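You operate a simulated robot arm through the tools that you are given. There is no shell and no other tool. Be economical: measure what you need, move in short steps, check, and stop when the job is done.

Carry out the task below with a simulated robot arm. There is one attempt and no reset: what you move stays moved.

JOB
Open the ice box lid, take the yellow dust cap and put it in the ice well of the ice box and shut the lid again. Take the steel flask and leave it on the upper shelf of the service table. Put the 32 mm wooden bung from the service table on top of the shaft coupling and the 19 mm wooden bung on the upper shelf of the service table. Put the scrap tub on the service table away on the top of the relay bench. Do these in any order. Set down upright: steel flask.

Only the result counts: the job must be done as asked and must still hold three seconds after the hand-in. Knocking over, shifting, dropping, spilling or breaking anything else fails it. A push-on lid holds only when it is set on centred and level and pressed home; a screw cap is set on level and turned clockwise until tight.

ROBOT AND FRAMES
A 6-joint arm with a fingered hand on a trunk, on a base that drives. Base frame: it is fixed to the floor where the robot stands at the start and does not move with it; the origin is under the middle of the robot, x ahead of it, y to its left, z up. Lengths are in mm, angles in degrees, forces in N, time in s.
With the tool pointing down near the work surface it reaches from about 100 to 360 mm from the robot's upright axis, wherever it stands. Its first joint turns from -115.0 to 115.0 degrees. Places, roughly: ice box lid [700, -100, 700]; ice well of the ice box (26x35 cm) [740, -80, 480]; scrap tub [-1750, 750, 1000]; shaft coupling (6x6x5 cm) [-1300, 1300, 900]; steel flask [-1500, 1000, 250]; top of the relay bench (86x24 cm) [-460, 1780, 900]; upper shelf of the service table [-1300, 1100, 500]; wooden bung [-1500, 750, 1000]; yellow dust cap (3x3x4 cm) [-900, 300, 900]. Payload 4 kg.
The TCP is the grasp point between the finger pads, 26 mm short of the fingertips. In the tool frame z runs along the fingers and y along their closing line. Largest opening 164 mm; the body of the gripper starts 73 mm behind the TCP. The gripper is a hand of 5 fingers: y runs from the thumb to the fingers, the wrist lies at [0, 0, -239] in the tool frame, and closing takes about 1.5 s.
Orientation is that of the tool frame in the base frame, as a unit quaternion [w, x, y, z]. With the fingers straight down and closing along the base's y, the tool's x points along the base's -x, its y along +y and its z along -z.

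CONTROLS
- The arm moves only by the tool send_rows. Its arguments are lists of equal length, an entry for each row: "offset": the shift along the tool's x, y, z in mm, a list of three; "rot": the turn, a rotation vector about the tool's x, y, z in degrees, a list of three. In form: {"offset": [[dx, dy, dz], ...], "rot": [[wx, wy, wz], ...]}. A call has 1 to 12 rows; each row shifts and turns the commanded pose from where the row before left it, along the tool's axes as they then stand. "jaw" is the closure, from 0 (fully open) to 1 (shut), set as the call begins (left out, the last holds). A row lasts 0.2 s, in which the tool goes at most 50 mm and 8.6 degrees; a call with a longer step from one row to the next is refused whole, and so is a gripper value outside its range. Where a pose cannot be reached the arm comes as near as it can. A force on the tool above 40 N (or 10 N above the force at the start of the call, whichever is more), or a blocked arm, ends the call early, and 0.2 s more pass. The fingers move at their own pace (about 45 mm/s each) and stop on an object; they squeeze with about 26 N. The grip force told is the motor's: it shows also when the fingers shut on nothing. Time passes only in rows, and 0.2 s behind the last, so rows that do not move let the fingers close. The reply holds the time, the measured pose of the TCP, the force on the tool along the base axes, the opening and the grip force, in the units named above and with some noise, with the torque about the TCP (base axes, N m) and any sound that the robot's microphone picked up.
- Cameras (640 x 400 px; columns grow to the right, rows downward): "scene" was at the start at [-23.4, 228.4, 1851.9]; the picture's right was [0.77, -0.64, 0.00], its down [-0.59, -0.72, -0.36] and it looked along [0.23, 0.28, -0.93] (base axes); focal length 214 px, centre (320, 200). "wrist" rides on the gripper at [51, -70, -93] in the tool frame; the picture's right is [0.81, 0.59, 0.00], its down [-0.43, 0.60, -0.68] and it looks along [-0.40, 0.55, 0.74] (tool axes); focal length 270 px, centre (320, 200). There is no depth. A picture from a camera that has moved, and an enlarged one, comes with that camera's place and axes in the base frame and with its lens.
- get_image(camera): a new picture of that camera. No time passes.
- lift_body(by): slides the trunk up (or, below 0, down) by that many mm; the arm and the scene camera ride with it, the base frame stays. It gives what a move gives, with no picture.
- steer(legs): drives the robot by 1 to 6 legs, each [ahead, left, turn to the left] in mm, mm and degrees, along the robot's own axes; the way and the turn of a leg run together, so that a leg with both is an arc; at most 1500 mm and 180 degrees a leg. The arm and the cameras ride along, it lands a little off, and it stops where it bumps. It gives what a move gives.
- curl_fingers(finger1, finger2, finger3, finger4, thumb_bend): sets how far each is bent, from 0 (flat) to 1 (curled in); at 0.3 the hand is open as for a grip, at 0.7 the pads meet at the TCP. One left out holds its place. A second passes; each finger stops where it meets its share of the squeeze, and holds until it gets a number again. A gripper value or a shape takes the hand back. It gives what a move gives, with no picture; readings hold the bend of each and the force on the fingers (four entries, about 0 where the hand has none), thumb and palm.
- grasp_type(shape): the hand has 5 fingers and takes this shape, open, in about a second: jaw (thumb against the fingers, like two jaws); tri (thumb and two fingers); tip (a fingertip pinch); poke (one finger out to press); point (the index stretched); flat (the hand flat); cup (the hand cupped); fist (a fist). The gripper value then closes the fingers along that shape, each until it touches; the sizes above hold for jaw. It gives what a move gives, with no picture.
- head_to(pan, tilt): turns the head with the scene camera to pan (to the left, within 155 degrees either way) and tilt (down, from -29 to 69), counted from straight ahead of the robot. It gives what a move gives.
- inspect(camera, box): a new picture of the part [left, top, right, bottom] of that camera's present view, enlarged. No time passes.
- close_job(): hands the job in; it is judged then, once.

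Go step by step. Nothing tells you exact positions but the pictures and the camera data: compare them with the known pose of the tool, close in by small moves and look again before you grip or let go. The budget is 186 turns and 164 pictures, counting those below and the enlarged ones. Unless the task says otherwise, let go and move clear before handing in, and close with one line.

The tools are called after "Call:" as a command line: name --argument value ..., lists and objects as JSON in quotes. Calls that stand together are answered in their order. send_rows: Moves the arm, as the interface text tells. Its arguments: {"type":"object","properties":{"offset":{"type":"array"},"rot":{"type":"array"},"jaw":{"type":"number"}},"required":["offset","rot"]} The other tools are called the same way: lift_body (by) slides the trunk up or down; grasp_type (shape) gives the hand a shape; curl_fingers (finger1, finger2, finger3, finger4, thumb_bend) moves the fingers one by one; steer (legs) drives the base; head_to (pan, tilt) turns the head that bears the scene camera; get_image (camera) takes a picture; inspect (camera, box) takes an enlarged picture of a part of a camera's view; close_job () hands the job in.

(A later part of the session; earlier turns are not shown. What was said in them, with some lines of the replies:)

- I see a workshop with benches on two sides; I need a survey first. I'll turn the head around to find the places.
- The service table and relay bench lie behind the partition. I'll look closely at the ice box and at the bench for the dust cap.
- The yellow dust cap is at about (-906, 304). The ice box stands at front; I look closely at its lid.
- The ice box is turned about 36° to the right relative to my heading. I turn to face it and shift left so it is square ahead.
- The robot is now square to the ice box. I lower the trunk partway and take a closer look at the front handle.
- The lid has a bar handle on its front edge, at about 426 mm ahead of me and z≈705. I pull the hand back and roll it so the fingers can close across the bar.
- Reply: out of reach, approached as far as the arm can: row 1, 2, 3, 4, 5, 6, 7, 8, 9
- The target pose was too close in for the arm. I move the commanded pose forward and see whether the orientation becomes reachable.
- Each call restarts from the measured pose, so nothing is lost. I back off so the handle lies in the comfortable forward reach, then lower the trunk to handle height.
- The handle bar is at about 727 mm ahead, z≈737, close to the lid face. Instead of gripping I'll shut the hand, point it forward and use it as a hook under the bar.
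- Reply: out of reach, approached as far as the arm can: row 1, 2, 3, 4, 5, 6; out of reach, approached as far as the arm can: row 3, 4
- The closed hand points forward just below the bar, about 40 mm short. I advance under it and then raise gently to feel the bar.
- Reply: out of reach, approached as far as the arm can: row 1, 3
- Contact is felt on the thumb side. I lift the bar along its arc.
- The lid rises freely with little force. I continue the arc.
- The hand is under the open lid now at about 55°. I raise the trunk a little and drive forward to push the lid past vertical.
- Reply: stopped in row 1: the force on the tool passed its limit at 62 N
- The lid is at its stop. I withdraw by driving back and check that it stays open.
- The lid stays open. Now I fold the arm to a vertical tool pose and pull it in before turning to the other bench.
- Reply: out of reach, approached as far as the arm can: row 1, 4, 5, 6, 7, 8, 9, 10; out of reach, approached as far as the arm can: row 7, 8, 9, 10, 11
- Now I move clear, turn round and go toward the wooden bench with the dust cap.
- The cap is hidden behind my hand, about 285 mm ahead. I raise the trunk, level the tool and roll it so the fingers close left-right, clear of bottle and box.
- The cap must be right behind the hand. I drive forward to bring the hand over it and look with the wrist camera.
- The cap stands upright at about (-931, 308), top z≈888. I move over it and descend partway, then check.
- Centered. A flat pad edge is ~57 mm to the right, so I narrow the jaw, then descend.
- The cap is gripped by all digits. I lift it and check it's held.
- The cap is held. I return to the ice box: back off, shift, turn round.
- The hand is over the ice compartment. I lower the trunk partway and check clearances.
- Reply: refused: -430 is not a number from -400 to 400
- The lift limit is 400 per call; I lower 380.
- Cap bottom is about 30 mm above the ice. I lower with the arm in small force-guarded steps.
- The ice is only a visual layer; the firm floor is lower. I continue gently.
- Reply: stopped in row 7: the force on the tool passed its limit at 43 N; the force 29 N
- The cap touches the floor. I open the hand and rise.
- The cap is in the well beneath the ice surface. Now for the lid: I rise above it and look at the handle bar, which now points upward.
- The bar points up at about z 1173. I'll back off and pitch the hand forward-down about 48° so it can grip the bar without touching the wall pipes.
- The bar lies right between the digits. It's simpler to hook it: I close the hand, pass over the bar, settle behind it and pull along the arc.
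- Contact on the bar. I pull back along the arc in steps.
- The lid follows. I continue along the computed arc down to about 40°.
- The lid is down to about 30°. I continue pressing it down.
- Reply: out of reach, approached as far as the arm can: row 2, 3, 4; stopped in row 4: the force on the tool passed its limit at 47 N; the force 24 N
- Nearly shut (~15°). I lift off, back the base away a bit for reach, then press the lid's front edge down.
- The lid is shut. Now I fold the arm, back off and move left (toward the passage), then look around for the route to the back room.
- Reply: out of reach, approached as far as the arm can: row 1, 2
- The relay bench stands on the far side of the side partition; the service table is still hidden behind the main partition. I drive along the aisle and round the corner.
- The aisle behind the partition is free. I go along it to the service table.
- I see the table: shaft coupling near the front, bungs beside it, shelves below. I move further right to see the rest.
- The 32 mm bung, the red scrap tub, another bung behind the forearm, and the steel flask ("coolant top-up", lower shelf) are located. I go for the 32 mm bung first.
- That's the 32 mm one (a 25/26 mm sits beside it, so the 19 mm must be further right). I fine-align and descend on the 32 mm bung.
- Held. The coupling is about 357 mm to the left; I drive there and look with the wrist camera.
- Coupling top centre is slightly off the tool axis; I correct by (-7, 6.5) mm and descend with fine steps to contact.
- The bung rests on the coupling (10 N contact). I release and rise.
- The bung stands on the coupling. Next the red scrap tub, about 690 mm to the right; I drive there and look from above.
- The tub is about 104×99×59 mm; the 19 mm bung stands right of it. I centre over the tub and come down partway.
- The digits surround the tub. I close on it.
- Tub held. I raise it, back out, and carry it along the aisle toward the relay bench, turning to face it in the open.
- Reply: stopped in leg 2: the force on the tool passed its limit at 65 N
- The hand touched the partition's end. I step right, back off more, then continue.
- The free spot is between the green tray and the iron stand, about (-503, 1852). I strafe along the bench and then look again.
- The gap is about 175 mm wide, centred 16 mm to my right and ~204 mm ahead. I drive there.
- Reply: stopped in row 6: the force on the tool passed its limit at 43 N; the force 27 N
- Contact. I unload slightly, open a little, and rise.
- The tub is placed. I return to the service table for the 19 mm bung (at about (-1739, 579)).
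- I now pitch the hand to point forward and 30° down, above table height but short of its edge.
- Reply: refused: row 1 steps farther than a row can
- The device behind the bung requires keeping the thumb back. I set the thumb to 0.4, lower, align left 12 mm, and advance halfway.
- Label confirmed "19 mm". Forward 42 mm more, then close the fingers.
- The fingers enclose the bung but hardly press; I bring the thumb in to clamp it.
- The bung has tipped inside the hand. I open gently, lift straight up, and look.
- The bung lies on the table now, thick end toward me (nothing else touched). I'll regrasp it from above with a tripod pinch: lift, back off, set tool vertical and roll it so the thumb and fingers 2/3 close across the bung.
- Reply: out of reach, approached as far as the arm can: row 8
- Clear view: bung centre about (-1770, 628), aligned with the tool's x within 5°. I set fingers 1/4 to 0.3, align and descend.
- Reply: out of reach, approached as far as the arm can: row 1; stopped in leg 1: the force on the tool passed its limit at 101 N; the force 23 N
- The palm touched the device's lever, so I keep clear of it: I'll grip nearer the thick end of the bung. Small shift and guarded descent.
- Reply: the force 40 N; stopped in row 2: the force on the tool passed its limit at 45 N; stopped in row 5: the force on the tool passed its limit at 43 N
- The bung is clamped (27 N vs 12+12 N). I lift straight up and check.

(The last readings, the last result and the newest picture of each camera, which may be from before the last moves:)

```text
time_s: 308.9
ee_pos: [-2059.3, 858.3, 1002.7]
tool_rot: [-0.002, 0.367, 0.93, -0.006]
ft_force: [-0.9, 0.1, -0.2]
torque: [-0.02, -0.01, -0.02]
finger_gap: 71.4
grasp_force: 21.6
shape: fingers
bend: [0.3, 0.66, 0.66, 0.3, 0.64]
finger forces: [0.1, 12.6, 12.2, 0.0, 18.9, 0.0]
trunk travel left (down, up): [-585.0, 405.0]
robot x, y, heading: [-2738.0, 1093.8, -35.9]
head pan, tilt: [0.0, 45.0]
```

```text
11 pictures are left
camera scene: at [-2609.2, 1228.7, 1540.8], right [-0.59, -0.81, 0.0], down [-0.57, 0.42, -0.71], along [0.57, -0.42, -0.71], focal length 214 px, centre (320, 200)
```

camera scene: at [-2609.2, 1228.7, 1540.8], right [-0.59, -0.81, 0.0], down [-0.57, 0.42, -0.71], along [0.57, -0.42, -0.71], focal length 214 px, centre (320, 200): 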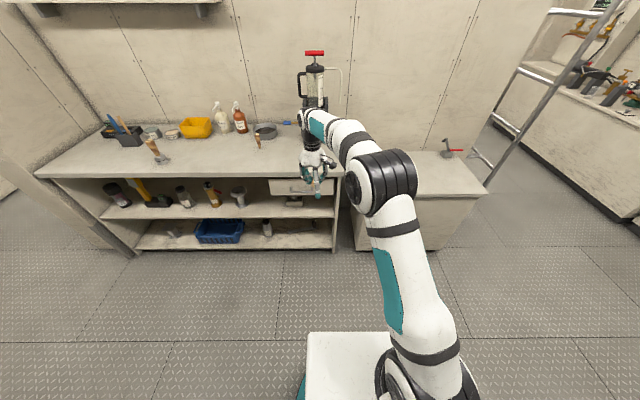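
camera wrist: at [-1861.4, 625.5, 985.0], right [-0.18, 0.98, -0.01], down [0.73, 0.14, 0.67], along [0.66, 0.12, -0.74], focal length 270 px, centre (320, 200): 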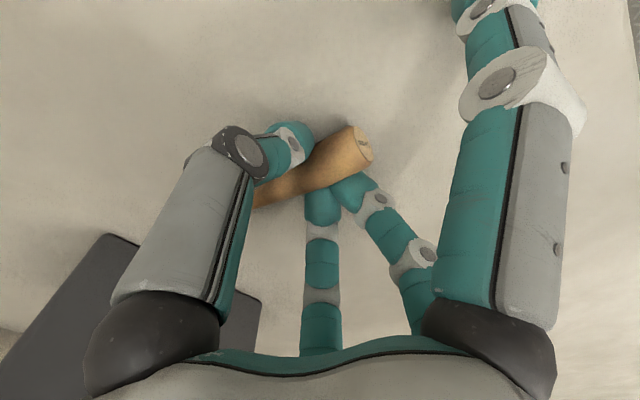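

Everything stands. The upper shelf (z≈500) has a free slot left of the drawer, right of the goblet. I pitch the hand forward, tuck finger 1, and shift left in front of that slot.

Call:
curl_fingers --finger1 0.6 --finger4 0.5

Call:
send_rows --offset '[[0, 0, 0], [0, 0, 0], [0, 0, 0], [0, 0, 0], [0, 0, 0], [0, 0, 0], [0, 0, 0], [0, 0, 0], [0, 0, 0]]' --rot '[[0, 0, 4], [0, -7.5, 0], [0, -7.5, 0], [0, -7.5, 0], [0, -7.5, 0], [0, -7.5, 0], [0, -7.5, 0], [0, -7.5, 0], [0, -7.5, 0]]'

Call:
steer --legs '[[0, 368, 0]]'

Call:
lift_body --by -390

Call:
get_image --camera "scene"

```text
time_s: 309.9
ee_pos: [-2059.8, 858.1, 1001.2]
tool_rot: [-0.002, 0.366, 0.93, -0.006]
ft_force: [0.0, -0.3, 0.1]
torque: [-0.02, 0.01, -0.01]
finger_gap: 20.7
grasp_force: 24.6
shape: fingers
bend: [0.56, 0.65, 0.66, 0.5, 0.64]
finger forces: [3.6, 13.1, 12.8, 0.1, 18.9, 0.0]
trunk travel left (down, up): [-585.0, 405.0]
robot x, y, heading: [-2734.4, 1089.5, -36.2]
head pan, tilt: [0.0, 45.0]
```

```text
time_s: 311.9
ee_pos: [-2059.5, 859.2, 1001.5]
tool_rot: [0.457, 0.342, 0.795, -0.204]
ft_force: [-0.2, -0.4, -0.6]
torque: [-0.02, 0.01, -0.03]
finger_gap: 20.4
grasp_force: 23.8
shape: fingers
bend: [0.57, 0.65, 0.66, 0.5, 0.64]
finger forces: [3.6, 12.9, 12.5, 0.1, 18.6, 0.0]
trunk travel left (down, up): [-585.0, 405.0]
robot x, y, heading: [-2736.3, 1085.6, -36.4]
head pan, tilt: [0.0, 45.0]
```

```text
time_s: 314.2
ee_pos: [-1838.9, 1166.3, 1001.7]
tool_rot: [0.459, 0.338, 0.797, -0.202]
ft_force: [0.8, 0.7, 0.2]
torque: [0.01, 0.05, -0.03]
finger_gap: 20.4
grasp_force: 23.6
shape: fingers
bend: [0.57, 0.65, 0.66, 0.5, 0.64]
finger forces: [3.5, 12.9, 12.5, 0.1, 18.6, 0.0]
trunk travel left (down, up): [-585.0, 405.0]
robot x, y, heading: [-2517.2, 1390.4, -35.4]
head pan, tilt: [0.0, 45.0]
```

```text
time_s: 318.0
ee_pos: [-1840.1, 1166.2, 612.2]
tool_rot: [0.458, 0.338, 0.797, -0.202]
ft_force: [-0.4, -0.2, 0.4]
torque: [0.01, 0.05, -0.01]
finger_gap: 20.4
grasp_force: 24.3
shape: fingers
bend: [0.57, 0.65, 0.66, 0.5, 0.64]
finger forces: [3.6, 13.0, 12.5, 0.1, 18.7, 0.0]
trunk travel left (down, up): [-195.0, 795.0]
robot x, y, heading: [-2521.4, 1391.5, -35.5]
head pan, tilt: [0.0, 45.0]
```

```text
10 pictures are left
camera scene: at [-2392.7, 1530.4, 1150.8], right [-0.58, -0.81, 0.0], down [-0.58, 0.41, -0.71], along [0.57, -0.41, -0.71], focal length 214 px, centre (320, 200)
```

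scene: 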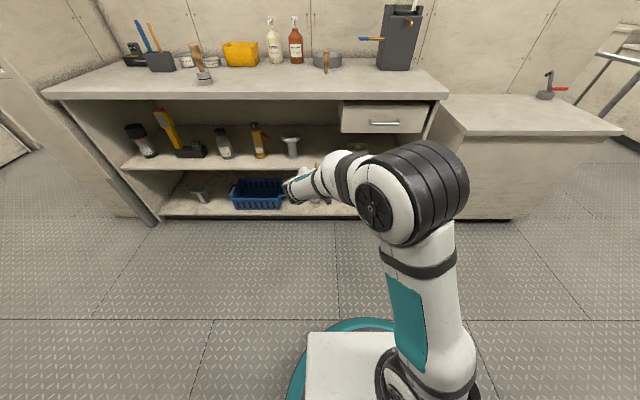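

The hand is lined up with the slot beside the goblet. I drive in and lower gently.

Call:
steer --legs '[[312, 0, 0]]'

Call:
send_rows --offset '[[8, 0, 5], [8, 0, 5], [8, 0, 5], [8, 0, 5]]' --rot '[[0, 0, 0], [0, 0, 0], [0, 0, 0], [0, 0, 0]]'

Call:
get_image --camera "wrist"

```text
time_s: 320.0
ee_pos: [-1593.6, 981.8, 612.6]
tool_rot: [0.458, 0.341, 0.796, -0.204]
ft_force: [0.0, 0.3, -0.4]
torque: [-0.02, 0.02, -0.04]
finger_gap: 20.6
grasp_force: 23.8
shape: fingers
bend: [0.57, 0.65, 0.66, 0.5, 0.64]
finger forces: [3.6, 12.9, 12.5, 0.1, 18.5, 0.1]
trunk travel left (down, up): [-195.0, 795.0]
robot x, y, heading: [-2271.3, 1215.8, -36.1]
head pan, tilt: [0.0, 45.0]
```

```text
time_s: 321.0
ee_pos: [-1590.9, 982.3, 573.4]
tool_rot: [0.457, 0.341, 0.795, -0.204]
ft_force: [-0.2, 0.3, 0.1]
torque: [0.01, -0.02, 0.0]
finger_gap: 20.5
grasp_force: 23.8
shape: fingers
bend: [0.57, 0.65, 0.66, 0.5, 0.64]
finger forces: [3.6, 13.0, 12.5, 0.1, 18.6, 0.1]
trunk travel left (down, up): [-195.0, 795.0]
robot x, y, heading: [-2274.6, 1210.1, -35.9]
head pan, tilt: [0.0, 45.0]
```

```text
9 pictures are left
camera wrist: at [-1714.3, 1011.0, 577.5], right [0.15, 0.69, -0.71], down [0.19, 0.68, 0.71], along [0.97, -0.23, -0.03], focal length 270 px, centre (320, 200)
```

wrist: 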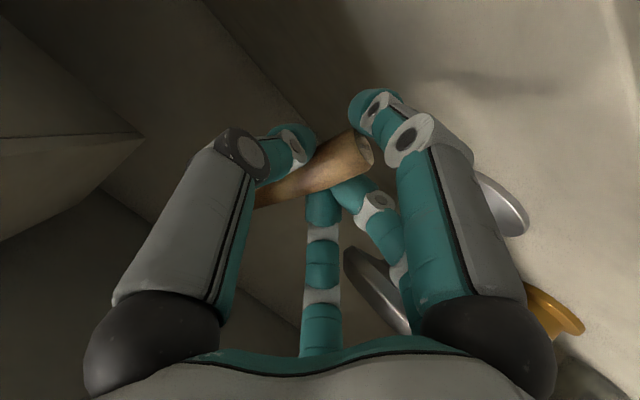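

Call:
send_rows --offset '[[5, 0, 3], [5, 0, 3], [4, 0, 2], [3, 0, 2], [3, 0, 2], [3, 0, 2], [3, 0, 2], [3, 0, 2]]' --rot '[[0, 0, 0], [0, 0, 0], [0, 0, 0], [0, 0, 0], [0, 0, 0], [0, 0, 0], [0, 0, 0], [0, 0, 0]]'

```text
time_s: 322.8
ee_pos: [-1593.7, 980.4, 539.9]
tool_rot: [0.457, 0.341, 0.796, -0.202]
ft_force: [0.2, -0.8, 0.0]
torque: [0.01, 0.03, 0.0]
finger_gap: 20.5
grasp_force: 24.1
shape: fingers
bend: [0.57, 0.65, 0.66, 0.5, 0.64]
finger forces: [3.6, 13.1, 12.5, 0.1, 18.6, 0.1]
trunk travel left (down, up): [-195.0, 795.0]
robot x, y, heading: [-2272.5, 1216.9, -36.1]
head pan, tilt: [0.0, 45.0]
```

Call:
send_rows --offset '[[3, 0, 2], [3, 0, 2], [3, 0, 2], [3, 0, 2], [3, 0, 2], [3, 0, 2], [3, 0, 2], [3, 0, 2], [3, 0, 2], [3, 0, 2]]' --rot '[[0, 0, 0], [0, 0, 0], [0, 0, 0], [0, 0, 0], [0, 0, 0], [0, 0, 0], [0, 0, 0], [0, 0, 0], [0, 0, 0], [0, 0, 0]]'

Call:
get_image --camera "wrist"

```text
time_s: 325.0
ee_pos: [-1590.7, 979.1, 505.0]
tool_rot: [0.457, 0.341, 0.796, -0.202]
ft_force: [-2.2, 5.0, 15.3]
torque: [0.14, 0.33, -0.11]
finger_gap: 0.8
grasp_force: 30.9
shape: fingers
bend: [0.65, 0.66, 0.64, 0.5, 0.66]
finger forces: [21.2, 11.9, 10.6, 0.1, 18.0, 0.1]
trunk travel left (down, up): [-195.0, 795.0]
robot x, y, heading: [-2268.3, 1212.7, -35.9]
head pan, tilt: [0.0, 45.0]
```

```text
8 pictures are left
camera wrist: at [-1714.0, 1007.6, 509.1], right [0.15, 0.69, -0.71], down [0.19, 0.68, 0.71], along [0.97, -0.23, -0.03], focal length 270 px, centre (320, 200)
```

wrist: 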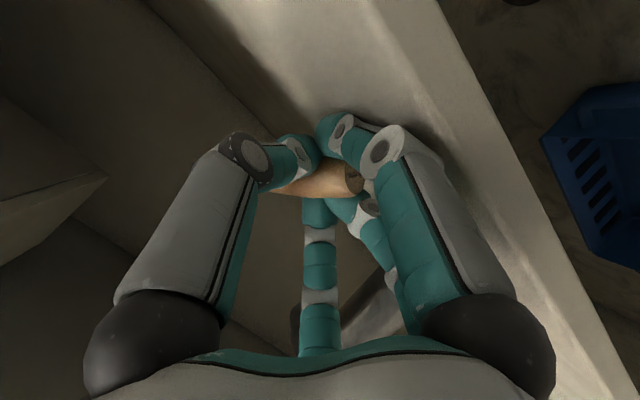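

Shelf contact at TCP 505. I move a bit deeper before releasing: up 15, forward 60, down again.

Call:
send_rows --offset '[[-9, 0, -5], [-9, 0, -5]]' --rot '[[0, 0, 0], [0, 0, 0]]'

Call:
steer --legs '[[60, 0, 0]]'

Call:
send_rows --offset '[[5, 0, 3], [4, 0, 2], [3, 0, 2], [3, 0, 1], [2, 0, 1]]' --rot '[[0, 0, 0], [0, 0, 0], [0, 0, 0], [0, 0, 0], [0, 0, 0]]'

Call:
curl_fingers --finger2 0.55 --finger3 0.55 --thumb_bend 0.45

Call:
get_image --camera "wrist"

```text
time_s: 325.6
ee_pos: [-1590.0, 976.5, 523.7]
tool_rot: [0.457, 0.341, 0.796, -0.203]
ft_force: [0.4, -0.2, -1.0]
torque: [0.02, -0.03, -0.03]
finger_gap: 11.5
grasp_force: 20.0
shape: fingers
bend: [0.6, 0.66, 0.64, 0.5, 0.66]
finger forces: [0.7, 11.0, 9.4, 0.0, 19.6, 0.1]
trunk travel left (down, up): [-195.0, 795.0]
robot x, y, heading: [-2274.9, 1212.8, -35.9]
head pan, tilt: [0.0, 45.0]
```

```text
time_s: 326.6
ee_pos: [-1540.9, 940.3, 526.2]
tool_rot: [0.458, 0.341, 0.795, -0.204]
ft_force: [0.0, 0.9, -0.6]
torque: [-0.03, -0.04, -0.01]
finger_gap: 11.3
grasp_force: 20.3
shape: fingers
bend: [0.6, 0.66, 0.64, 0.5, 0.66]
finger forces: [0.7, 11.0, 9.6, 0.0, 19.6, 0.1]
trunk travel left (down, up): [-195.0, 795.0]
robot x, y, heading: [-2220.6, 1176.1, -36.0]
head pan, tilt: [0.0, 45.0]
```

```text
time_s: 327.8
ee_pos: [-1543.1, 942.8, 507.4]
tool_rot: [0.458, 0.341, 0.795, -0.204]
ft_force: [-2.2, 3.5, 12.5]
torque: [0.06, 0.29, -0.03]
finger_gap: 3.9
grasp_force: 28.2
shape: fingers
bend: [0.63, 0.66, 0.64, 0.5, 0.66]
finger forces: [16.5, 11.7, 10.2, 0.0, 19.0, 0.0]
trunk travel left (down, up): [-195.0, 795.0]
robot x, y, heading: [-2223.6, 1179.8, -35.8]
head pan, tilt: [0.0, 45.0]
```

```text
time_s: 328.8
ee_pos: [-1543.1, 942.1, 507.0]
tool_rot: [0.458, 0.34, 0.796, -0.203]
ft_force: [-2.6, 0.7, 10.9]
torque: [0.0, 0.15, -0.04]
finger_gap: 38.0
grasp_force: 5.0
shape: fingers
bend: [0.64, 0.57, 0.55, 0.5, 0.45]
finger forces: [8.0, 2.7, 0.0, 0.0, 0.0, 0.1]
trunk travel left (down, up): [-195.0, 795.0]
robot x, y, heading: [-2222.2, 1175.2, -36.0]
head pan, tilt: [0.0, 45.0]
```

```text
7 pictures are left
camera wrist: at [-1665.9, 970.5, 510.3], right [0.15, 0.69, -0.71], down [0.19, 0.68, 0.71], along [0.97, -0.23, -0.03], focal length 270 px, centre (320, 200)
```

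wrist: 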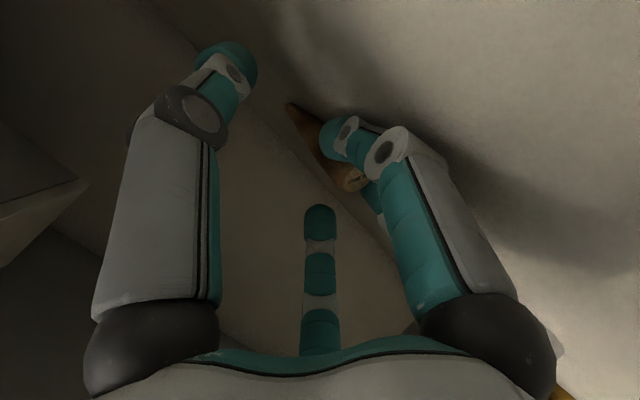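

The bung has settled on the shelf. I raise the hand slightly and withdraw.

Call:
send_rows --offset '[[-9, 0, -5], [-13, 0, -8], [-13, 0, -8], [-10, 0, -6]]' --rot '[[0, 0, 0], [0, 0, 0], [0, 0, 0], [0, 0, 0]]'

Call:
get_image --camera "wrist"

```text
time_s: 329.8
ee_pos: [-1541.9, 941.0, 558.2]
tool_rot: [0.457, 0.341, 0.796, -0.204]
ft_force: [1.2, 1.3, -1.2]
torque: [0.01, -0.02, -0.01]
finger_gap: 42.2
grasp_force: 0.1
shape: fingers
bend: [0.6, 0.55, 0.55, 0.5, 0.45]
finger forces: [0.1, 0.0, 0.0, 0.0, 0.0, 0.0]
trunk travel left (down, up): [-195.0, 795.0]
robot x, y, heading: [-2219.5, 1173.7, -35.9]
head pan, tilt: [0.0, 45.0]
```

```text
6 pictures are left
camera wrist: at [-1665.0, 971.0, 561.9], right [0.15, 0.69, -0.71], down [0.19, 0.68, 0.71], along [0.97, -0.23, -0.03], focal length 270 px, centre (320, 200)
```

wrist: 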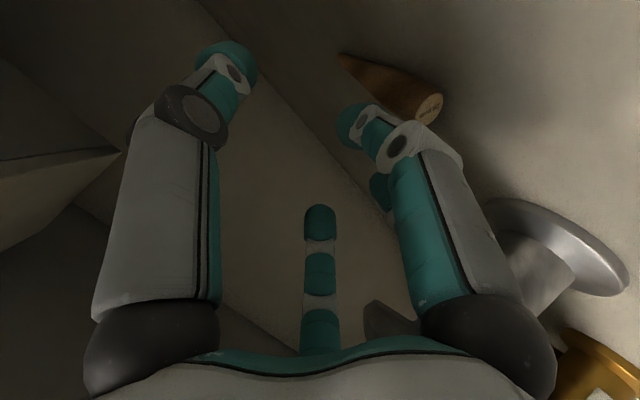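

The bung lies safely on the upper shelf. Now the flask: I back out, roll the hand (thumb up, fingers to sides and below), level it, and lower the trunk.

Call:
steer --legs '[[-430, 0, 0]]'

Call:
send_rows --offset '[[0, 0, 0], [0, 0, 0], [0, 0, 0], [0, 0, 0], [0, 0, 0], [0, 0, 0], [0, 0, 0], [0, 0, 0], [0, 0, 0], [0, 0, 0], [0, 0, 0]]' --rot '[[0, 0, -8.2], [0, 0, -8.2], [0, 0, -8.2], [0, 0, -8.2], [0, 0, -8.2], [0, 0, -8.2], [0, 0, -8.2], [0, 0, -8.2], [0, 0, -8.2], [0, 0, -8.2], [0, 0, -8]]'

Call:
send_rows --offset '[[0, 0, 0], [0, 0, 0], [0, 0, 0]]' --rot '[[7, 0, 0], [7, 0, 0], [6, 0, 0]]'

Call:
curl_fingers --finger1 0.22 --finger2 0.22 --finger3 0.22 --finger4 0.22 --thumb_bend 0.2

Call:
lift_body --by -190

```text
time_s: 332.4
ee_pos: [-1887.0, 1188.5, 557.4]
tool_rot: [0.456, 0.343, 0.795, -0.205]
ft_force: [0.0, 0.3, -0.6]
torque: [0.0, -0.02, -0.04]
finger_gap: 41.9
grasp_force: 0.0
shape: fingers
bend: [0.6, 0.55, 0.55, 0.5, 0.45]
finger forces: [0.0, 0.1, 0.1, 0.0, 0.0, 0.1]
trunk travel left (down, up): [-195.0, 795.0]
robot x, y, heading: [-2566.4, 1428.0, -36.3]
head pan, tilt: [0.0, 45.0]
```

```text
time_s: 334.8
ee_pos: [-1887.5, 1190.5, 558.5]
tool_rot: [0.178, -0.32, 0.804, -0.469]
ft_force: [-0.2, -0.1, -0.8]
torque: [-0.01, -0.01, 0.0]
finger_gap: 41.7
grasp_force: 0.1
shape: fingers
bend: [0.6, 0.55, 0.55, 0.5, 0.45]
finger forces: [0.0, 0.0, 0.0, 0.0, 0.0, 0.0]
trunk travel left (down, up): [-195.0, 795.0]
robot x, y, heading: [-2564.9, 1427.5, -36.2]
head pan, tilt: [0.0, 45.0]
```

```text
time_s: 335.6
ee_pos: [-1887.4, 1187.9, 558.2]
tool_rot: [0.232, -0.284, 0.71, -0.602]
ft_force: [-0.2, -0.9, -0.3]
torque: [0.02, 0.02, 0.03]
finger_gap: 42.0
grasp_force: 0.1
shape: fingers
bend: [0.6, 0.55, 0.55, 0.5, 0.45]
finger forces: [0.0, 0.0, 0.1, 0.1, 0.0, 0.0]
trunk travel left (down, up): [-195.0, 795.0]
robot x, y, heading: [-2562.7, 1427.7, -36.1]
head pan, tilt: [0.0, 45.0]
```

```text
time_s: 336.6
ee_pos: [-1886.1, 1188.5, 559.5]
tool_rot: [0.232, -0.284, 0.711, -0.6]
ft_force: [0.3, 0.4, -0.4]
torque: [0.01, -0.02, -0.02]
finger_gap: 104.0
grasp_force: 0.3
shape: fingers
bend: [0.22, 0.22, 0.22, 0.22, 0.2]
finger forces: [0.0, 0.1, 0.0, 0.0, 0.0, 0.0]
trunk travel left (down, up): [-195.0, 795.0]
robot x, y, heading: [-2564.6, 1426.2, -36.3]
head pan, tilt: [0.0, 45.0]
```

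```text
time_s: 338.7
ee_pos: [-1885.5, 1189.2, 368.6]
tool_rot: [0.231, -0.284, 0.711, -0.6]
ft_force: [-0.2, 0.5, 0.2]
torque: [0.01, 0.01, 0.04]
finger_gap: 103.6
grasp_force: 0.0
shape: fingers
bend: [0.22, 0.22, 0.22, 0.22, 0.2]
finger forces: [0.1, 0.0, 0.0, 0.1, 0.1, 0.0]
trunk travel left (down, up): [-5.0, 985.0]
robot x, y, heading: [-2564.5, 1429.2, -36.0]
head pan, tilt: [0.0, 45.0]
```

Call:
send_rows --offset '[[0, 20, 0], [0, 25, 0], [0, 25, 0], [0, 0, 0]]' --rot '[[0, -5.3, 0], [0, -5.3, 0], [0, 0, 0], [0, 0, 0]]'

Call:
get_image --camera "scene"

```text
time_s: 339.7
ee_pos: [-1898.4, 1199.3, 299.7]
tool_rot: [0.297, -0.338, 0.687, -0.57]
ft_force: [-1.1, 0.6, -0.4]
torque: [0.03, 0.04, 0.01]
finger_gap: 103.8
grasp_force: 0.1
shape: fingers
bend: [0.22, 0.22, 0.22, 0.22, 0.2]
finger forces: [0.0, 0.0, 0.1, 0.0, 0.1, 0.0]
trunk travel left (down, up): [-5.0, 985.0]
robot x, y, heading: [-2567.6, 1427.4, -36.3]
head pan, tilt: [0.0, 45.0]
```

```text
5 pictures are left
camera scene: at [-2437.2, 1564.9, 960.8], right [-0.59, -0.81, 0.0], down [-0.57, 0.42, -0.71], along [0.57, -0.42, -0.71], focal length 214 px, centre (320, 200)
```

scene: 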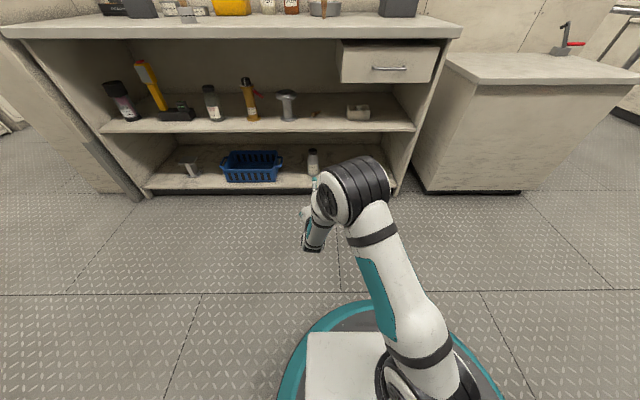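

Call:
inspect --camera "scene" --box '[272, 80, 400, 200]'

```text
3.33 times, centred on (336, 140) of scene
camera zoom: at [-2437.2, 1564.9, 960.8], right [-0.59, -0.81, 0.0], down [-0.57, 0.42, -0.71], along [0.57, -0.42, -0.71], focal length 715 px, centre (267, 400)
```

zoom: 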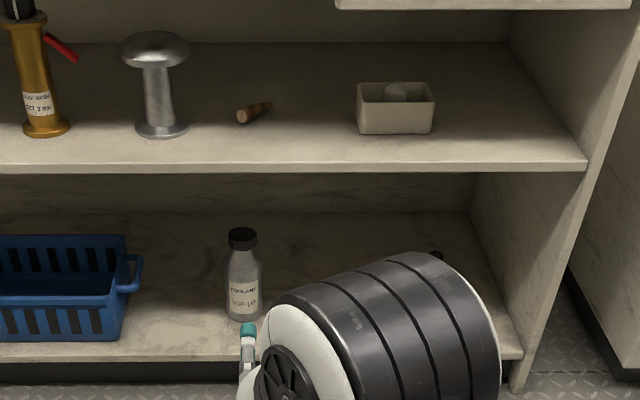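

The flask is clear: at about (-1537, 958), base z≈100, top ≈290. The 19 mm bung is visible on the upper shelf. I lower the hand to z≈195.

Call:
send_rows --offset '[[0, 35, 6], [0, 35, 6], [0, 33, 6], [0, 0, 0]]' --rot '[[0, 0, 0], [0, 0, 0], [0, 0, 0], [0, 0, 0]]'

```text
time_s: 340.7
ee_pos: [-1893.8, 1198.6, 193.7]
tool_rot: [0.296, -0.339, 0.687, -0.571]
ft_force: [-0.4, 0.1, 0.3]
torque: [0.0, 0.0, -0.01]
finger_gap: 104.1
grasp_force: 0.1
shape: fingers
bend: [0.22, 0.22, 0.22, 0.22, 0.2]
finger forces: [0.0, 0.1, 0.1, 0.1, 0.0, 0.1]
trunk travel left (down, up): [-5.0, 985.0]
robot x, y, heading: [-2568.4, 1423.4, -36.3]
head pan, tilt: [0.0, 45.0]
```

Call:
send_rows --offset '[[0, -14, 0]]' --rot '[[0, 0, 0]]'

Call:
steer --legs '[[0, 18, 0], [310, 0, 0]]'

Call:
get_image --camera "wrist"

```text
time_s: 341.1
ee_pos: [-1893.4, 1195.6, 207.0]
tool_rot: [0.296, -0.338, 0.687, -0.572]
ft_force: [-0.2, -1.2, -0.4]
torque: [0.01, 0.02, 0.0]
finger_gap: 103.9
grasp_force: 0.0
shape: fingers
bend: [0.22, 0.22, 0.22, 0.22, 0.2]
finger forces: [0.0, 0.0, 0.0, 0.0, 0.1, 0.0]
trunk travel left (down, up): [-5.0, 985.0]
robot x, y, heading: [-2561.0, 1428.6, -36.3]
head pan, tilt: [0.0, 45.0]
```

```text
time_s: 343.6
ee_pos: [-1630.7, 1023.2, 207.3]
tool_rot: [0.296, -0.338, 0.687, -0.572]
ft_force: [-0.1, 0.2, 0.7]
torque: [-0.02, -0.02, -0.02]
finger_gap: 103.7
grasp_force: 0.0
shape: fingers
bend: [0.22, 0.22, 0.22, 0.22, 0.2]
finger forces: [0.1, 0.1, 0.0, 0.0, 0.0, 0.0]
trunk travel left (down, up): [-5.0, 985.0]
robot x, y, heading: [-2306.6, 1254.7, -36.6]
head pan, tilt: [0.0, 45.0]
```

```text
3 pictures are left
camera wrist: at [-1725.5, 1028.5, 291.8], right [-0.56, -0.58, -0.6], down [-0.35, 0.81, -0.46], along [0.75, -0.05, -0.66], focal length 270 px, centre (320, 200)
```

wrist: 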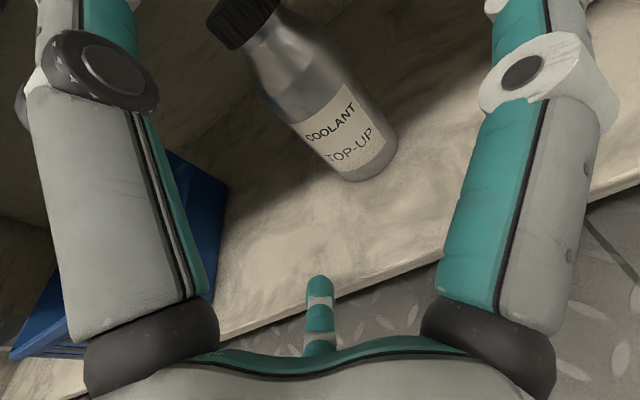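

Lateral alignment is good; flask axis is ~122 mm ahead. I set the fingers to 0.3, advance, lower 18 mm (guarded), then close the four fingers.

Call:
curl_fingers --finger1 0.28 --finger2 0.28 --finger3 0.28 --finger4 0.28

Call:
steer --legs '[[90, 3, 0]]'

```text
time_s: 344.6
ee_pos: [-1630.1, 1024.2, 208.6]
tool_rot: [0.296, -0.338, 0.687, -0.572]
ft_force: [-0.1, -0.1, 0.2]
torque: [-0.04, 0.0, 0.03]
finger_gap: 100.3
grasp_force: 0.2
shape: fingers
bend: [0.28, 0.28, 0.28, 0.28, 0.2]
finger forces: [0.0, 0.1, 0.0, 0.0, 0.0, 0.1]
trunk travel left (down, up): [-5.0, 985.0]
robot x, y, heading: [-2299.5, 1255.3, -36.5]
head pan, tilt: [0.0, 45.0]
```

```text
time_s: 345.7
ee_pos: [-1555.9, 971.3, 207.8]
tool_rot: [0.294, -0.337, 0.687, -0.573]
ft_force: [0.1, -0.2, -0.2]
torque: [-0.02, -0.01, 0.03]
finger_gap: 100.2
grasp_force: 0.0
shape: fingers
bend: [0.28, 0.28, 0.28, 0.28, 0.2]
finger forces: [0.0, 0.0, 0.0, 0.0, 0.0, 0.0]
trunk travel left (down, up): [-5.0, 985.0]
robot x, y, heading: [-2228.1, 1205.7, -36.6]
head pan, tilt: [0.0, 45.0]
```

Call:
send_rows --offset '[[0, -2.5, 14], [0, -2.5, 14], [0, 7, 1], [0, 7, 1], [0, 5, 1], [0, 0, 0]]' --rot '[[0, 0, 0], [0, 0, 0], [0, 0, 0], [0, 0, 0], [0, 0, 0], [0, 0, 0]]'

Call:
curl_fingers --finger1 0.9 --finger2 0.9 --finger3 0.9 --finger4 0.9

Call:
curl_fingers --finger1 0.95 --finger2 0.95 --finger3 0.95 --finger4 0.95

```text
time_s: 347.1
ee_pos: [-1532.3, 953.1, 189.1]
tool_rot: [0.295, -0.337, 0.687, -0.572]
ft_force: [-2.9, -1.9, 6.4]
torque: [0.08, -0.08, 0.02]
finger_gap: 102.4
grasp_force: 3.3
shape: fingers
bend: [0.28, 0.28, 0.28, 0.28, 0.18]
finger forces: [0.1, 0.0, 0.0, 0.0, 7.2, 0.0]
trunk travel left (down, up): [-5.0, 985.0]
robot x, y, heading: [-2228.1, 1204.0, -36.3]
head pan, tilt: [0.0, 45.0]
```

```text
time_s: 348.1
ee_pos: [-1532.7, 954.2, 189.1]
tool_rot: [0.295, -0.337, 0.687, -0.572]
ft_force: [-1.5, 0.4, 2.4]
torque: [0.14, 0.13, 0.02]
finger_gap: 89.4
grasp_force: 18.5
shape: fingers
bend: [0.57, 0.44, 0.44, 0.55, 0.17]
finger forces: [7.0, 7.0, 7.3, 7.1, 8.7, 0.0]
trunk travel left (down, up): [-5.0, 985.0]
robot x, y, heading: [-2230.1, 1207.9, -36.3]
head pan, tilt: [0.0, 45.0]
```

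```text
time_s: 349.1
ee_pos: [-1531.1, 954.3, 190.0]
tool_rot: [0.295, -0.337, 0.688, -0.571]
ft_force: [-0.5, 0.5, 2.4]
torque: [0.13, 0.08, 0.0]
finger_gap: 89.1
grasp_force: 19.6
shape: fingers
bend: [0.57, 0.44, 0.44, 0.56, 0.17]
finger forces: [7.4, 7.3, 7.6, 7.7, 9.0, 0.0]
trunk travel left (down, up): [-5.0, 985.0]
robot x, y, heading: [-2224.9, 1205.2, -36.2]
head pan, tilt: [0.0, 45.0]
```

All four fingers hold the flask; the thumb rests on its cap, so I lift the thumb off, then raise slightly and check.

Call:
curl_fingers --thumb_bend 0.05

Call:
send_rows --offset '[[0, -6, -1], [0, -8, -1.4], [0, -8, -1.4], [0, -8, -1.4], [0, 0, 0]]' --rot '[[0, 0, 0], [0, 0, 0], [0, 0, 0], [0, 0, 0], [0, 0, 0]]'

Call:
get_image --camera "wrist"

```text
time_s: 350.1
ee_pos: [-1531.8, 954.6, 188.5]
tool_rot: [0.294, -0.338, 0.687, -0.572]
ft_force: [-0.6, -0.6, 0.6]
torque: [0.0, 0.05, -0.01]
finger_gap: 99.9
grasp_force: 14.9
shape: fingers
bend: [0.57, 0.44, 0.44, 0.56, 0.05]
finger forces: [8.0, 7.3, 7.5, 7.8, 0.0, 0.0]
trunk travel left (down, up): [-5.0, 985.0]
robot x, y, heading: [-2227.9, 1204.2, -36.5]
head pan, tilt: [0.0, 45.0]
```

```text
time_s: 351.3
ee_pos: [-1533.5, 953.3, 218.9]
tool_rot: [0.295, -0.337, 0.687, -0.572]
ft_force: [0.4, 0.6, -1.9]
torque: [-0.02, 0.03, -0.01]
finger_gap: 100.1
grasp_force: 14.8
shape: fingers
bend: [0.57, 0.44, 0.44, 0.56, 0.05]
finger forces: [8.0, 7.2, 7.4, 7.6, 0.1, 0.0]
trunk travel left (down, up): [-5.0, 985.0]
robot x, y, heading: [-2228.1, 1205.7, -36.6]
head pan, tilt: [0.0, 45.0]
```

```text
2 pictures are left
camera wrist: at [-1628.5, 959.6, 302.4], right [-0.56, -0.58, -0.59], down [-0.35, 0.81, -0.46], along [0.75, -0.05, -0.66], focal length 270 px, centre (320, 200)
```

wrist: 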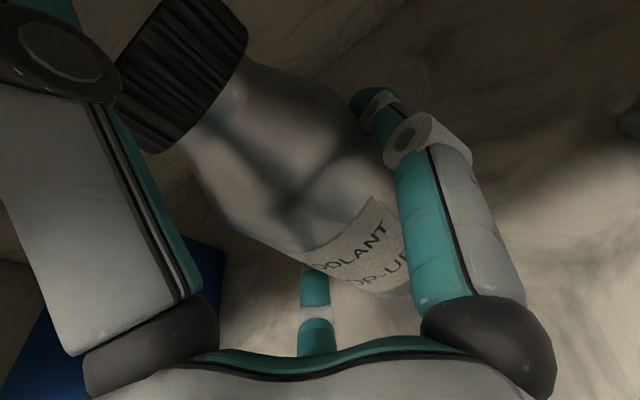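

The flask is held. I back out, shift right 50 mm, raise the trunk and check position before entering the upper shelf.

Call:
steer --legs '[[-330, 0, 0], [0, -50, 0]]'

Call:
lift_body --by 365

Call:
inspect --camera "scene" --box '[220, 60, 420, 240]'

```text
time_s: 354.0
ee_pos: [-1830.7, 1114.7, 217.6]
tool_rot: [0.296, -0.338, 0.687, -0.571]
ft_force: [0.4, -0.7, -2.8]
torque: [0.03, 0.06, -0.01]
finger_gap: 100.0
grasp_force: 15.3
shape: fingers
bend: [0.57, 0.44, 0.44, 0.56, 0.05]
finger forces: [7.9, 7.2, 7.3, 7.8, 0.1, 0.1]
trunk travel left (down, up): [-5.0, 985.0]
robot x, y, heading: [-2525.8, 1362.5, -36.3]
head pan, tilt: [0.0, 45.0]
```

```text
time_s: 357.5
ee_pos: [-1830.7, 1112.4, 582.6]
tool_rot: [0.297, -0.339, 0.687, -0.571]
ft_force: [-0.4, 0.0, -1.8]
torque: [0.02, 0.0, 0.02]
finger_gap: 100.0
grasp_force: 15.0
shape: fingers
bend: [0.57, 0.44, 0.44, 0.56, 0.05]
finger forces: [7.9, 7.3, 7.4, 7.5, 0.0, 0.1]
trunk travel left (down, up): [-370.0, 620.0]
robot x, y, heading: [-2528.3, 1364.3, -36.3]
head pan, tilt: [0.0, 45.0]
```

```text
2.22 times, centred on (320, 150) of scene
camera zoom: at [-2398.4, 1498.8, 1325.7], right [-0.59, -0.81, 0.0], down [-0.57, 0.42, -0.71], along [0.57, -0.42, -0.71], focal length 477 px, centre (320, 311)
```

zoom: 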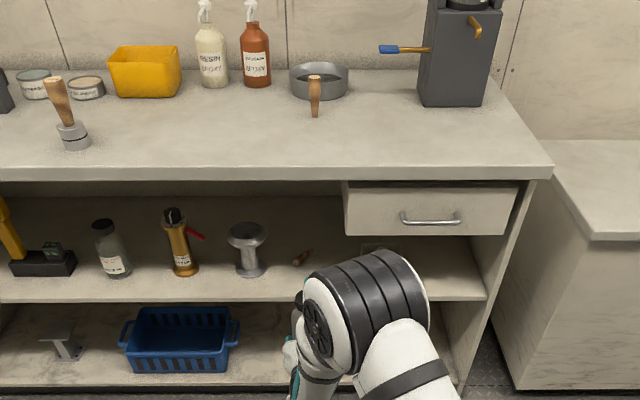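

Bung 19 and all else look right. To keep the elbow clear of the table edge I'll extend the arm rather than drive far: raise arm/lower trunk by 60, drive 120, then extend.

Call:
send_rows --offset '[[0, -20, -3], [0, -20, -4], [0, -19, -3]]' --rot '[[0, 0, 0], [0, 0, 0], [0, 0, 0]]'

Call:
lift_body --by -55

Call:
steer --legs '[[120, 0, 0]]'

```text
time_s: 358.3
ee_pos: [-1832.1, 1114.0, 642.0]
tool_rot: [0.296, -0.339, 0.686, -0.572]
ft_force: [0.4, 0.2, -2.4]
torque: [0.0, 0.02, 0.02]
finger_gap: 100.4
grasp_force: 15.2
shape: fingers
bend: [0.57, 0.44, 0.44, 0.56, 0.05]
finger forces: [7.9, 7.2, 7.3, 7.5, 0.0, 0.1]
trunk travel left (down, up): [-370.0, 620.0]
robot x, y, heading: [-2525.5, 1361.7, -36.2]
head pan, tilt: [0.0, 45.0]
```

```text
time_s: 359.3
ee_pos: [-1831.9, 1112.1, 588.5]
tool_rot: [0.295, -0.339, 0.686, -0.572]
ft_force: [0.1, -1.3, -2.5]
torque: [0.02, -0.01, 0.04]
finger_gap: 100.0
grasp_force: 15.2
shape: fingers
bend: [0.57, 0.44, 0.44, 0.56, 0.05]
finger forces: [7.9, 7.1, 7.5, 7.6, 0.0, 0.1]
trunk travel left (down, up): [-315.0, 675.0]
robot x, y, heading: [-2525.2, 1365.2, -36.0]
head pan, tilt: [0.0, 45.0]
```

```text
time_s: 360.5
ee_pos: [-1739.4, 1043.5, 587.6]
tool_rot: [0.297, -0.338, 0.686, -0.571]
ft_force: [-0.1, -0.1, -1.6]
torque: [0.01, 0.05, 0.0]
finger_gap: 100.0
grasp_force: 15.0
shape: fingers
bend: [0.57, 0.44, 0.44, 0.56, 0.05]
finger forces: [7.9, 7.2, 7.3, 7.4, 0.0, 0.0]
trunk travel left (down, up): [-315.0, 675.0]
robot x, y, heading: [-2434.1, 1293.4, -35.9]
head pan, tilt: [0.0, 45.0]
```

Call:
send_rows --offset '[[0, -5, 30], [0, -6, 36], [0, -6, 36], [0, -6, 36], [0, -6, 36], [0, -1, 8]]' --rot '[[0, 0, 0], [0, 0, 0], [0, 0, 0], [0, 0, 0], [0, 0, 0], [0, 0, 0]]'

```text
time_s: 361.9
ee_pos: [-1589.1, 933.8, 586.2]
tool_rot: [0.297, -0.339, 0.687, -0.57]
ft_force: [0.9, -0.3, -1.8]
torque: [0.03, 0.02, 0.01]
finger_gap: 100.0
grasp_force: 15.2
shape: fingers
bend: [0.57, 0.44, 0.44, 0.56, 0.05]
finger forces: [7.6, 7.3, 7.4, 7.5, 0.1, 0.0]
trunk travel left (down, up): [-315.0, 675.0]
robot x, y, heading: [-2432.2, 1292.7, -35.8]
head pan, tilt: [0.0, 45.0]
```

In position over the shelf. I lower in small guarded steps.

Call:
send_rows --offset '[[0, 6, 1], [0, 6, 1], [0, 4, 0.7], [0, 4, 0.7]]' --rot '[[0, 0, 0], [0, 0, 0], [0, 0, 0], [0, 0, 0]]'

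Call:
send_rows --offset '[[0, 3, 0.5], [0, 3, 0.5], [0, 3, 0.5]]' --rot '[[0, 0, 0], [0, 0, 0], [0, 0, 0]]'

```text
time_s: 362.9
ee_pos: [-1588.8, 934.3, 565.8]
tool_rot: [0.296, -0.339, 0.686, -0.571]
ft_force: [0.0, -0.1, -1.7]
torque: [0.05, 0.03, -0.03]
finger_gap: 100.0
grasp_force: 15.0
shape: fingers
bend: [0.57, 0.44, 0.44, 0.56, 0.05]
finger forces: [7.6, 7.2, 7.4, 7.5, 0.0, 0.1]
trunk travel left (down, up): [-315.0, 675.0]
robot x, y, heading: [-2432.5, 1294.1, -36.2]
head pan, tilt: [0.0, 45.0]
```

```text
time_s: 363.7
ee_pos: [-1590.4, 935.0, 558.2]
tool_rot: [0.296, -0.339, 0.686, -0.571]
ft_force: [-0.6, -0.9, 0.9]
torque: [0.04, 0.1, 0.01]
finger_gap: 99.2
grasp_force: 15.7
shape: fingers
bend: [0.57, 0.45, 0.44, 0.55, 0.05]
finger forces: [8.2, 7.2, 7.3, 8.3, 0.1, 0.0]
trunk travel left (down, up): [-315.0, 675.0]
robot x, y, heading: [-2436.2, 1295.1, -36.1]
head pan, tilt: [0.0, 45.0]
```

The flask touches the shelf (force sign turned). I press 2 mm more to seat it and check force.

Call:
send_rows --offset '[[0, 1.5, 0.2], [0, 1.5, 0.2], [0, 0, 0]]' --rot '[[0, 0, 0], [0, 0, 0], [0, 0, 0]]'

```text
time_s: 364.5
ee_pos: [-1589.2, 933.4, 554.8]
tool_rot: [0.298, -0.339, 0.685, -0.572]
ft_force: [0.2, -1.0, 5.8]
torque: [0.08, 0.12, -0.05]
finger_gap: 98.0
grasp_force: 16.0
shape: fingers
bend: [0.56, 0.45, 0.45, 0.55, 0.05]
finger forces: [8.6, 7.4, 7.4, 8.8, 0.1, 0.0]
trunk travel left (down, up): [-315.0, 675.0]
robot x, y, heading: [-2429.4, 1291.1, -35.9]
head pan, tilt: [0.0, 45.0]
```

Call:
curl_fingers --finger1 0.25 --finger2 0.3 --finger3 0.3 --finger4 0.25

Call:
curl_fingers --finger1 0.2 --finger2 0.27 --finger3 0.27 --finger4 0.2

Call:
get_image --camera "wrist"

```text
time_s: 365.5
ee_pos: [-1589.7, 935.3, 554.2]
tool_rot: [0.296, -0.339, 0.687, -0.571]
ft_force: [0.1, 0.2, 1.1]
torque: [-0.03, 0.01, 0.0]
finger_gap: 112.9
grasp_force: 0.0
shape: fingers
bend: [0.25, 0.31, 0.3, 0.25, 0.05]
finger forces: [0.0, 0.5, 0.0, 0.1, 0.0, 0.0]
trunk travel left (down, up): [-315.0, 675.0]
robot x, y, heading: [-2434.5, 1292.9, -36.6]
head pan, tilt: [0.0, 45.0]
```

```text
time_s: 366.5
ee_pos: [-1589.6, 934.8, 554.1]
tool_rot: [0.297, -0.34, 0.686, -0.571]
ft_force: [1.6, -0.5, 3.7]
torque: [-0.06, -0.05, 0.04]
finger_gap: 115.6
grasp_force: 1.5
shape: fingers
bend: [0.2, 0.3, 0.28, 0.2, 0.05]
finger forces: [0.0, 2.1, 1.3, 0.0, 0.0, 0.0]
trunk travel left (down, up): [-315.0, 675.0]
robot x, y, heading: [-2432.5, 1292.1, -36.4]
head pan, tilt: [0.0, 45.0]
```

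```text
0 pictures are left
camera wrist: at [-1685.0, 939.8, 638.3], right [-0.56, -0.58, -0.6], down [-0.36, 0.81, -0.46], along [0.75, -0.04, -0.66], focal length 270 px, centre (320, 200)
```

wrist: 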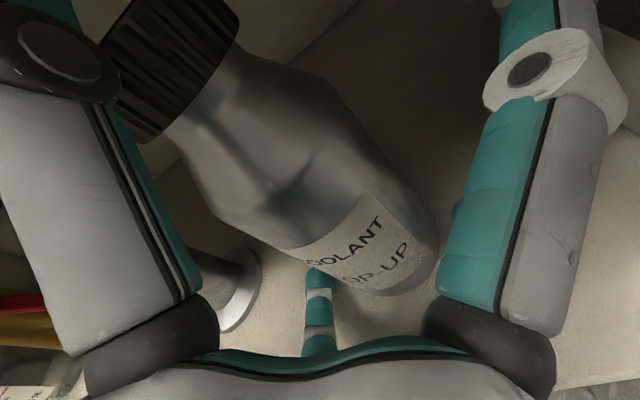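

The flask stands upright and free between the open fingers. I withdraw straight back.

Call:
send_rows --offset '[[0, -3, -0.5], [0, 2, -12], [0, 3.4, -20], [0, 4.3, -25], [0, 5.1, -30], [0, 5.1, -30], [0, 5.1, -30]]' --rot '[[0, 0, 0], [0, 0, 0], [0, 0, 0], [0, 0, 0], [0, 0, 0], [0, 0, 0], [0, 0, 0]]'

Call:
steer --legs '[[-350, 0, 0]]'

```text
time_s: 368.1
ee_pos: [-1710.3, 1022.0, 556.1]
tool_rot: [0.296, -0.338, 0.687, -0.571]
ft_force: [-0.1, 0.4, -1.1]
torque: [-0.01, -0.04, 0.0]
finger_gap: 115.8
grasp_force: 0.1
shape: fingers
bend: [0.2, 0.27, 0.27, 0.2, 0.05]
finger forces: [0.0, 0.0, 0.0, 0.1, 0.1, 0.0]
trunk travel left (down, up): [-315.0, 675.0]
robot x, y, heading: [-2431.7, 1295.6, -36.2]
head pan, tilt: [0.0, 45.0]
```

```text
time_s: 370.1
ee_pos: [-1919.6, 1184.1, 557.8]
tool_rot: [0.299, -0.341, 0.685, -0.57]
ft_force: [0.8, 0.3, 0.6]
torque: [-0.01, -0.01, 0.01]
finger_gap: 115.6
grasp_force: 0.1
shape: fingers
bend: [0.2, 0.27, 0.27, 0.2, 0.05]
finger forces: [0.1, 0.1, 0.1, 0.0, 0.0, 0.0]
trunk travel left (down, up): [-315.0, 675.0]
robot x, y, heading: [-2647.5, 1451.3, -35.9]
head pan, tilt: [0.0, 45.0]
stopped in leg 1: the robot was blocked; the commanded pose is now the measured one
```

The base met the bench behind; I step forward a little to stand clear, then hand in.

Call:
steer --legs '[[50, 0, 0]]'

Call:
close_job

```text
time_s: 371.0
ee_pos: [-1879.6, 1156.5, 558.5]
tool_rot: [0.299, -0.34, 0.685, -0.571]
ft_force: [-0.7, -0.1, -0.3]
torque: [-0.01, 0.02, 0.0]
finger_gap: 115.9
grasp_force: 0.1
shape: fingers
bend: [0.2, 0.27, 0.27, 0.2, 0.05]
finger forces: [0.0, 0.0, 0.1, 0.0, 0.1, 0.1]
trunk travel left (down, up): [-315.0, 675.0]
robot x, y, heading: [-2601.1, 1422.3, -35.9]
head pan, tilt: [0.0, 45.0]
```

```text
The job is handed in.
```

I handed the job in with every item placed, but some of the final state is unconfirmed. The cap is in the ice well under a shut lid, the 32 mm bung is on the coupling, and the 19 mm bung and the upright flask are on the upper shelf. The scrap tub is on the relay bench. I pressed one device's lever with about 100 N and bumped the partition and the bench behind me; nothing looked shifted, but I had no pictures left after withdrawing from the flask.
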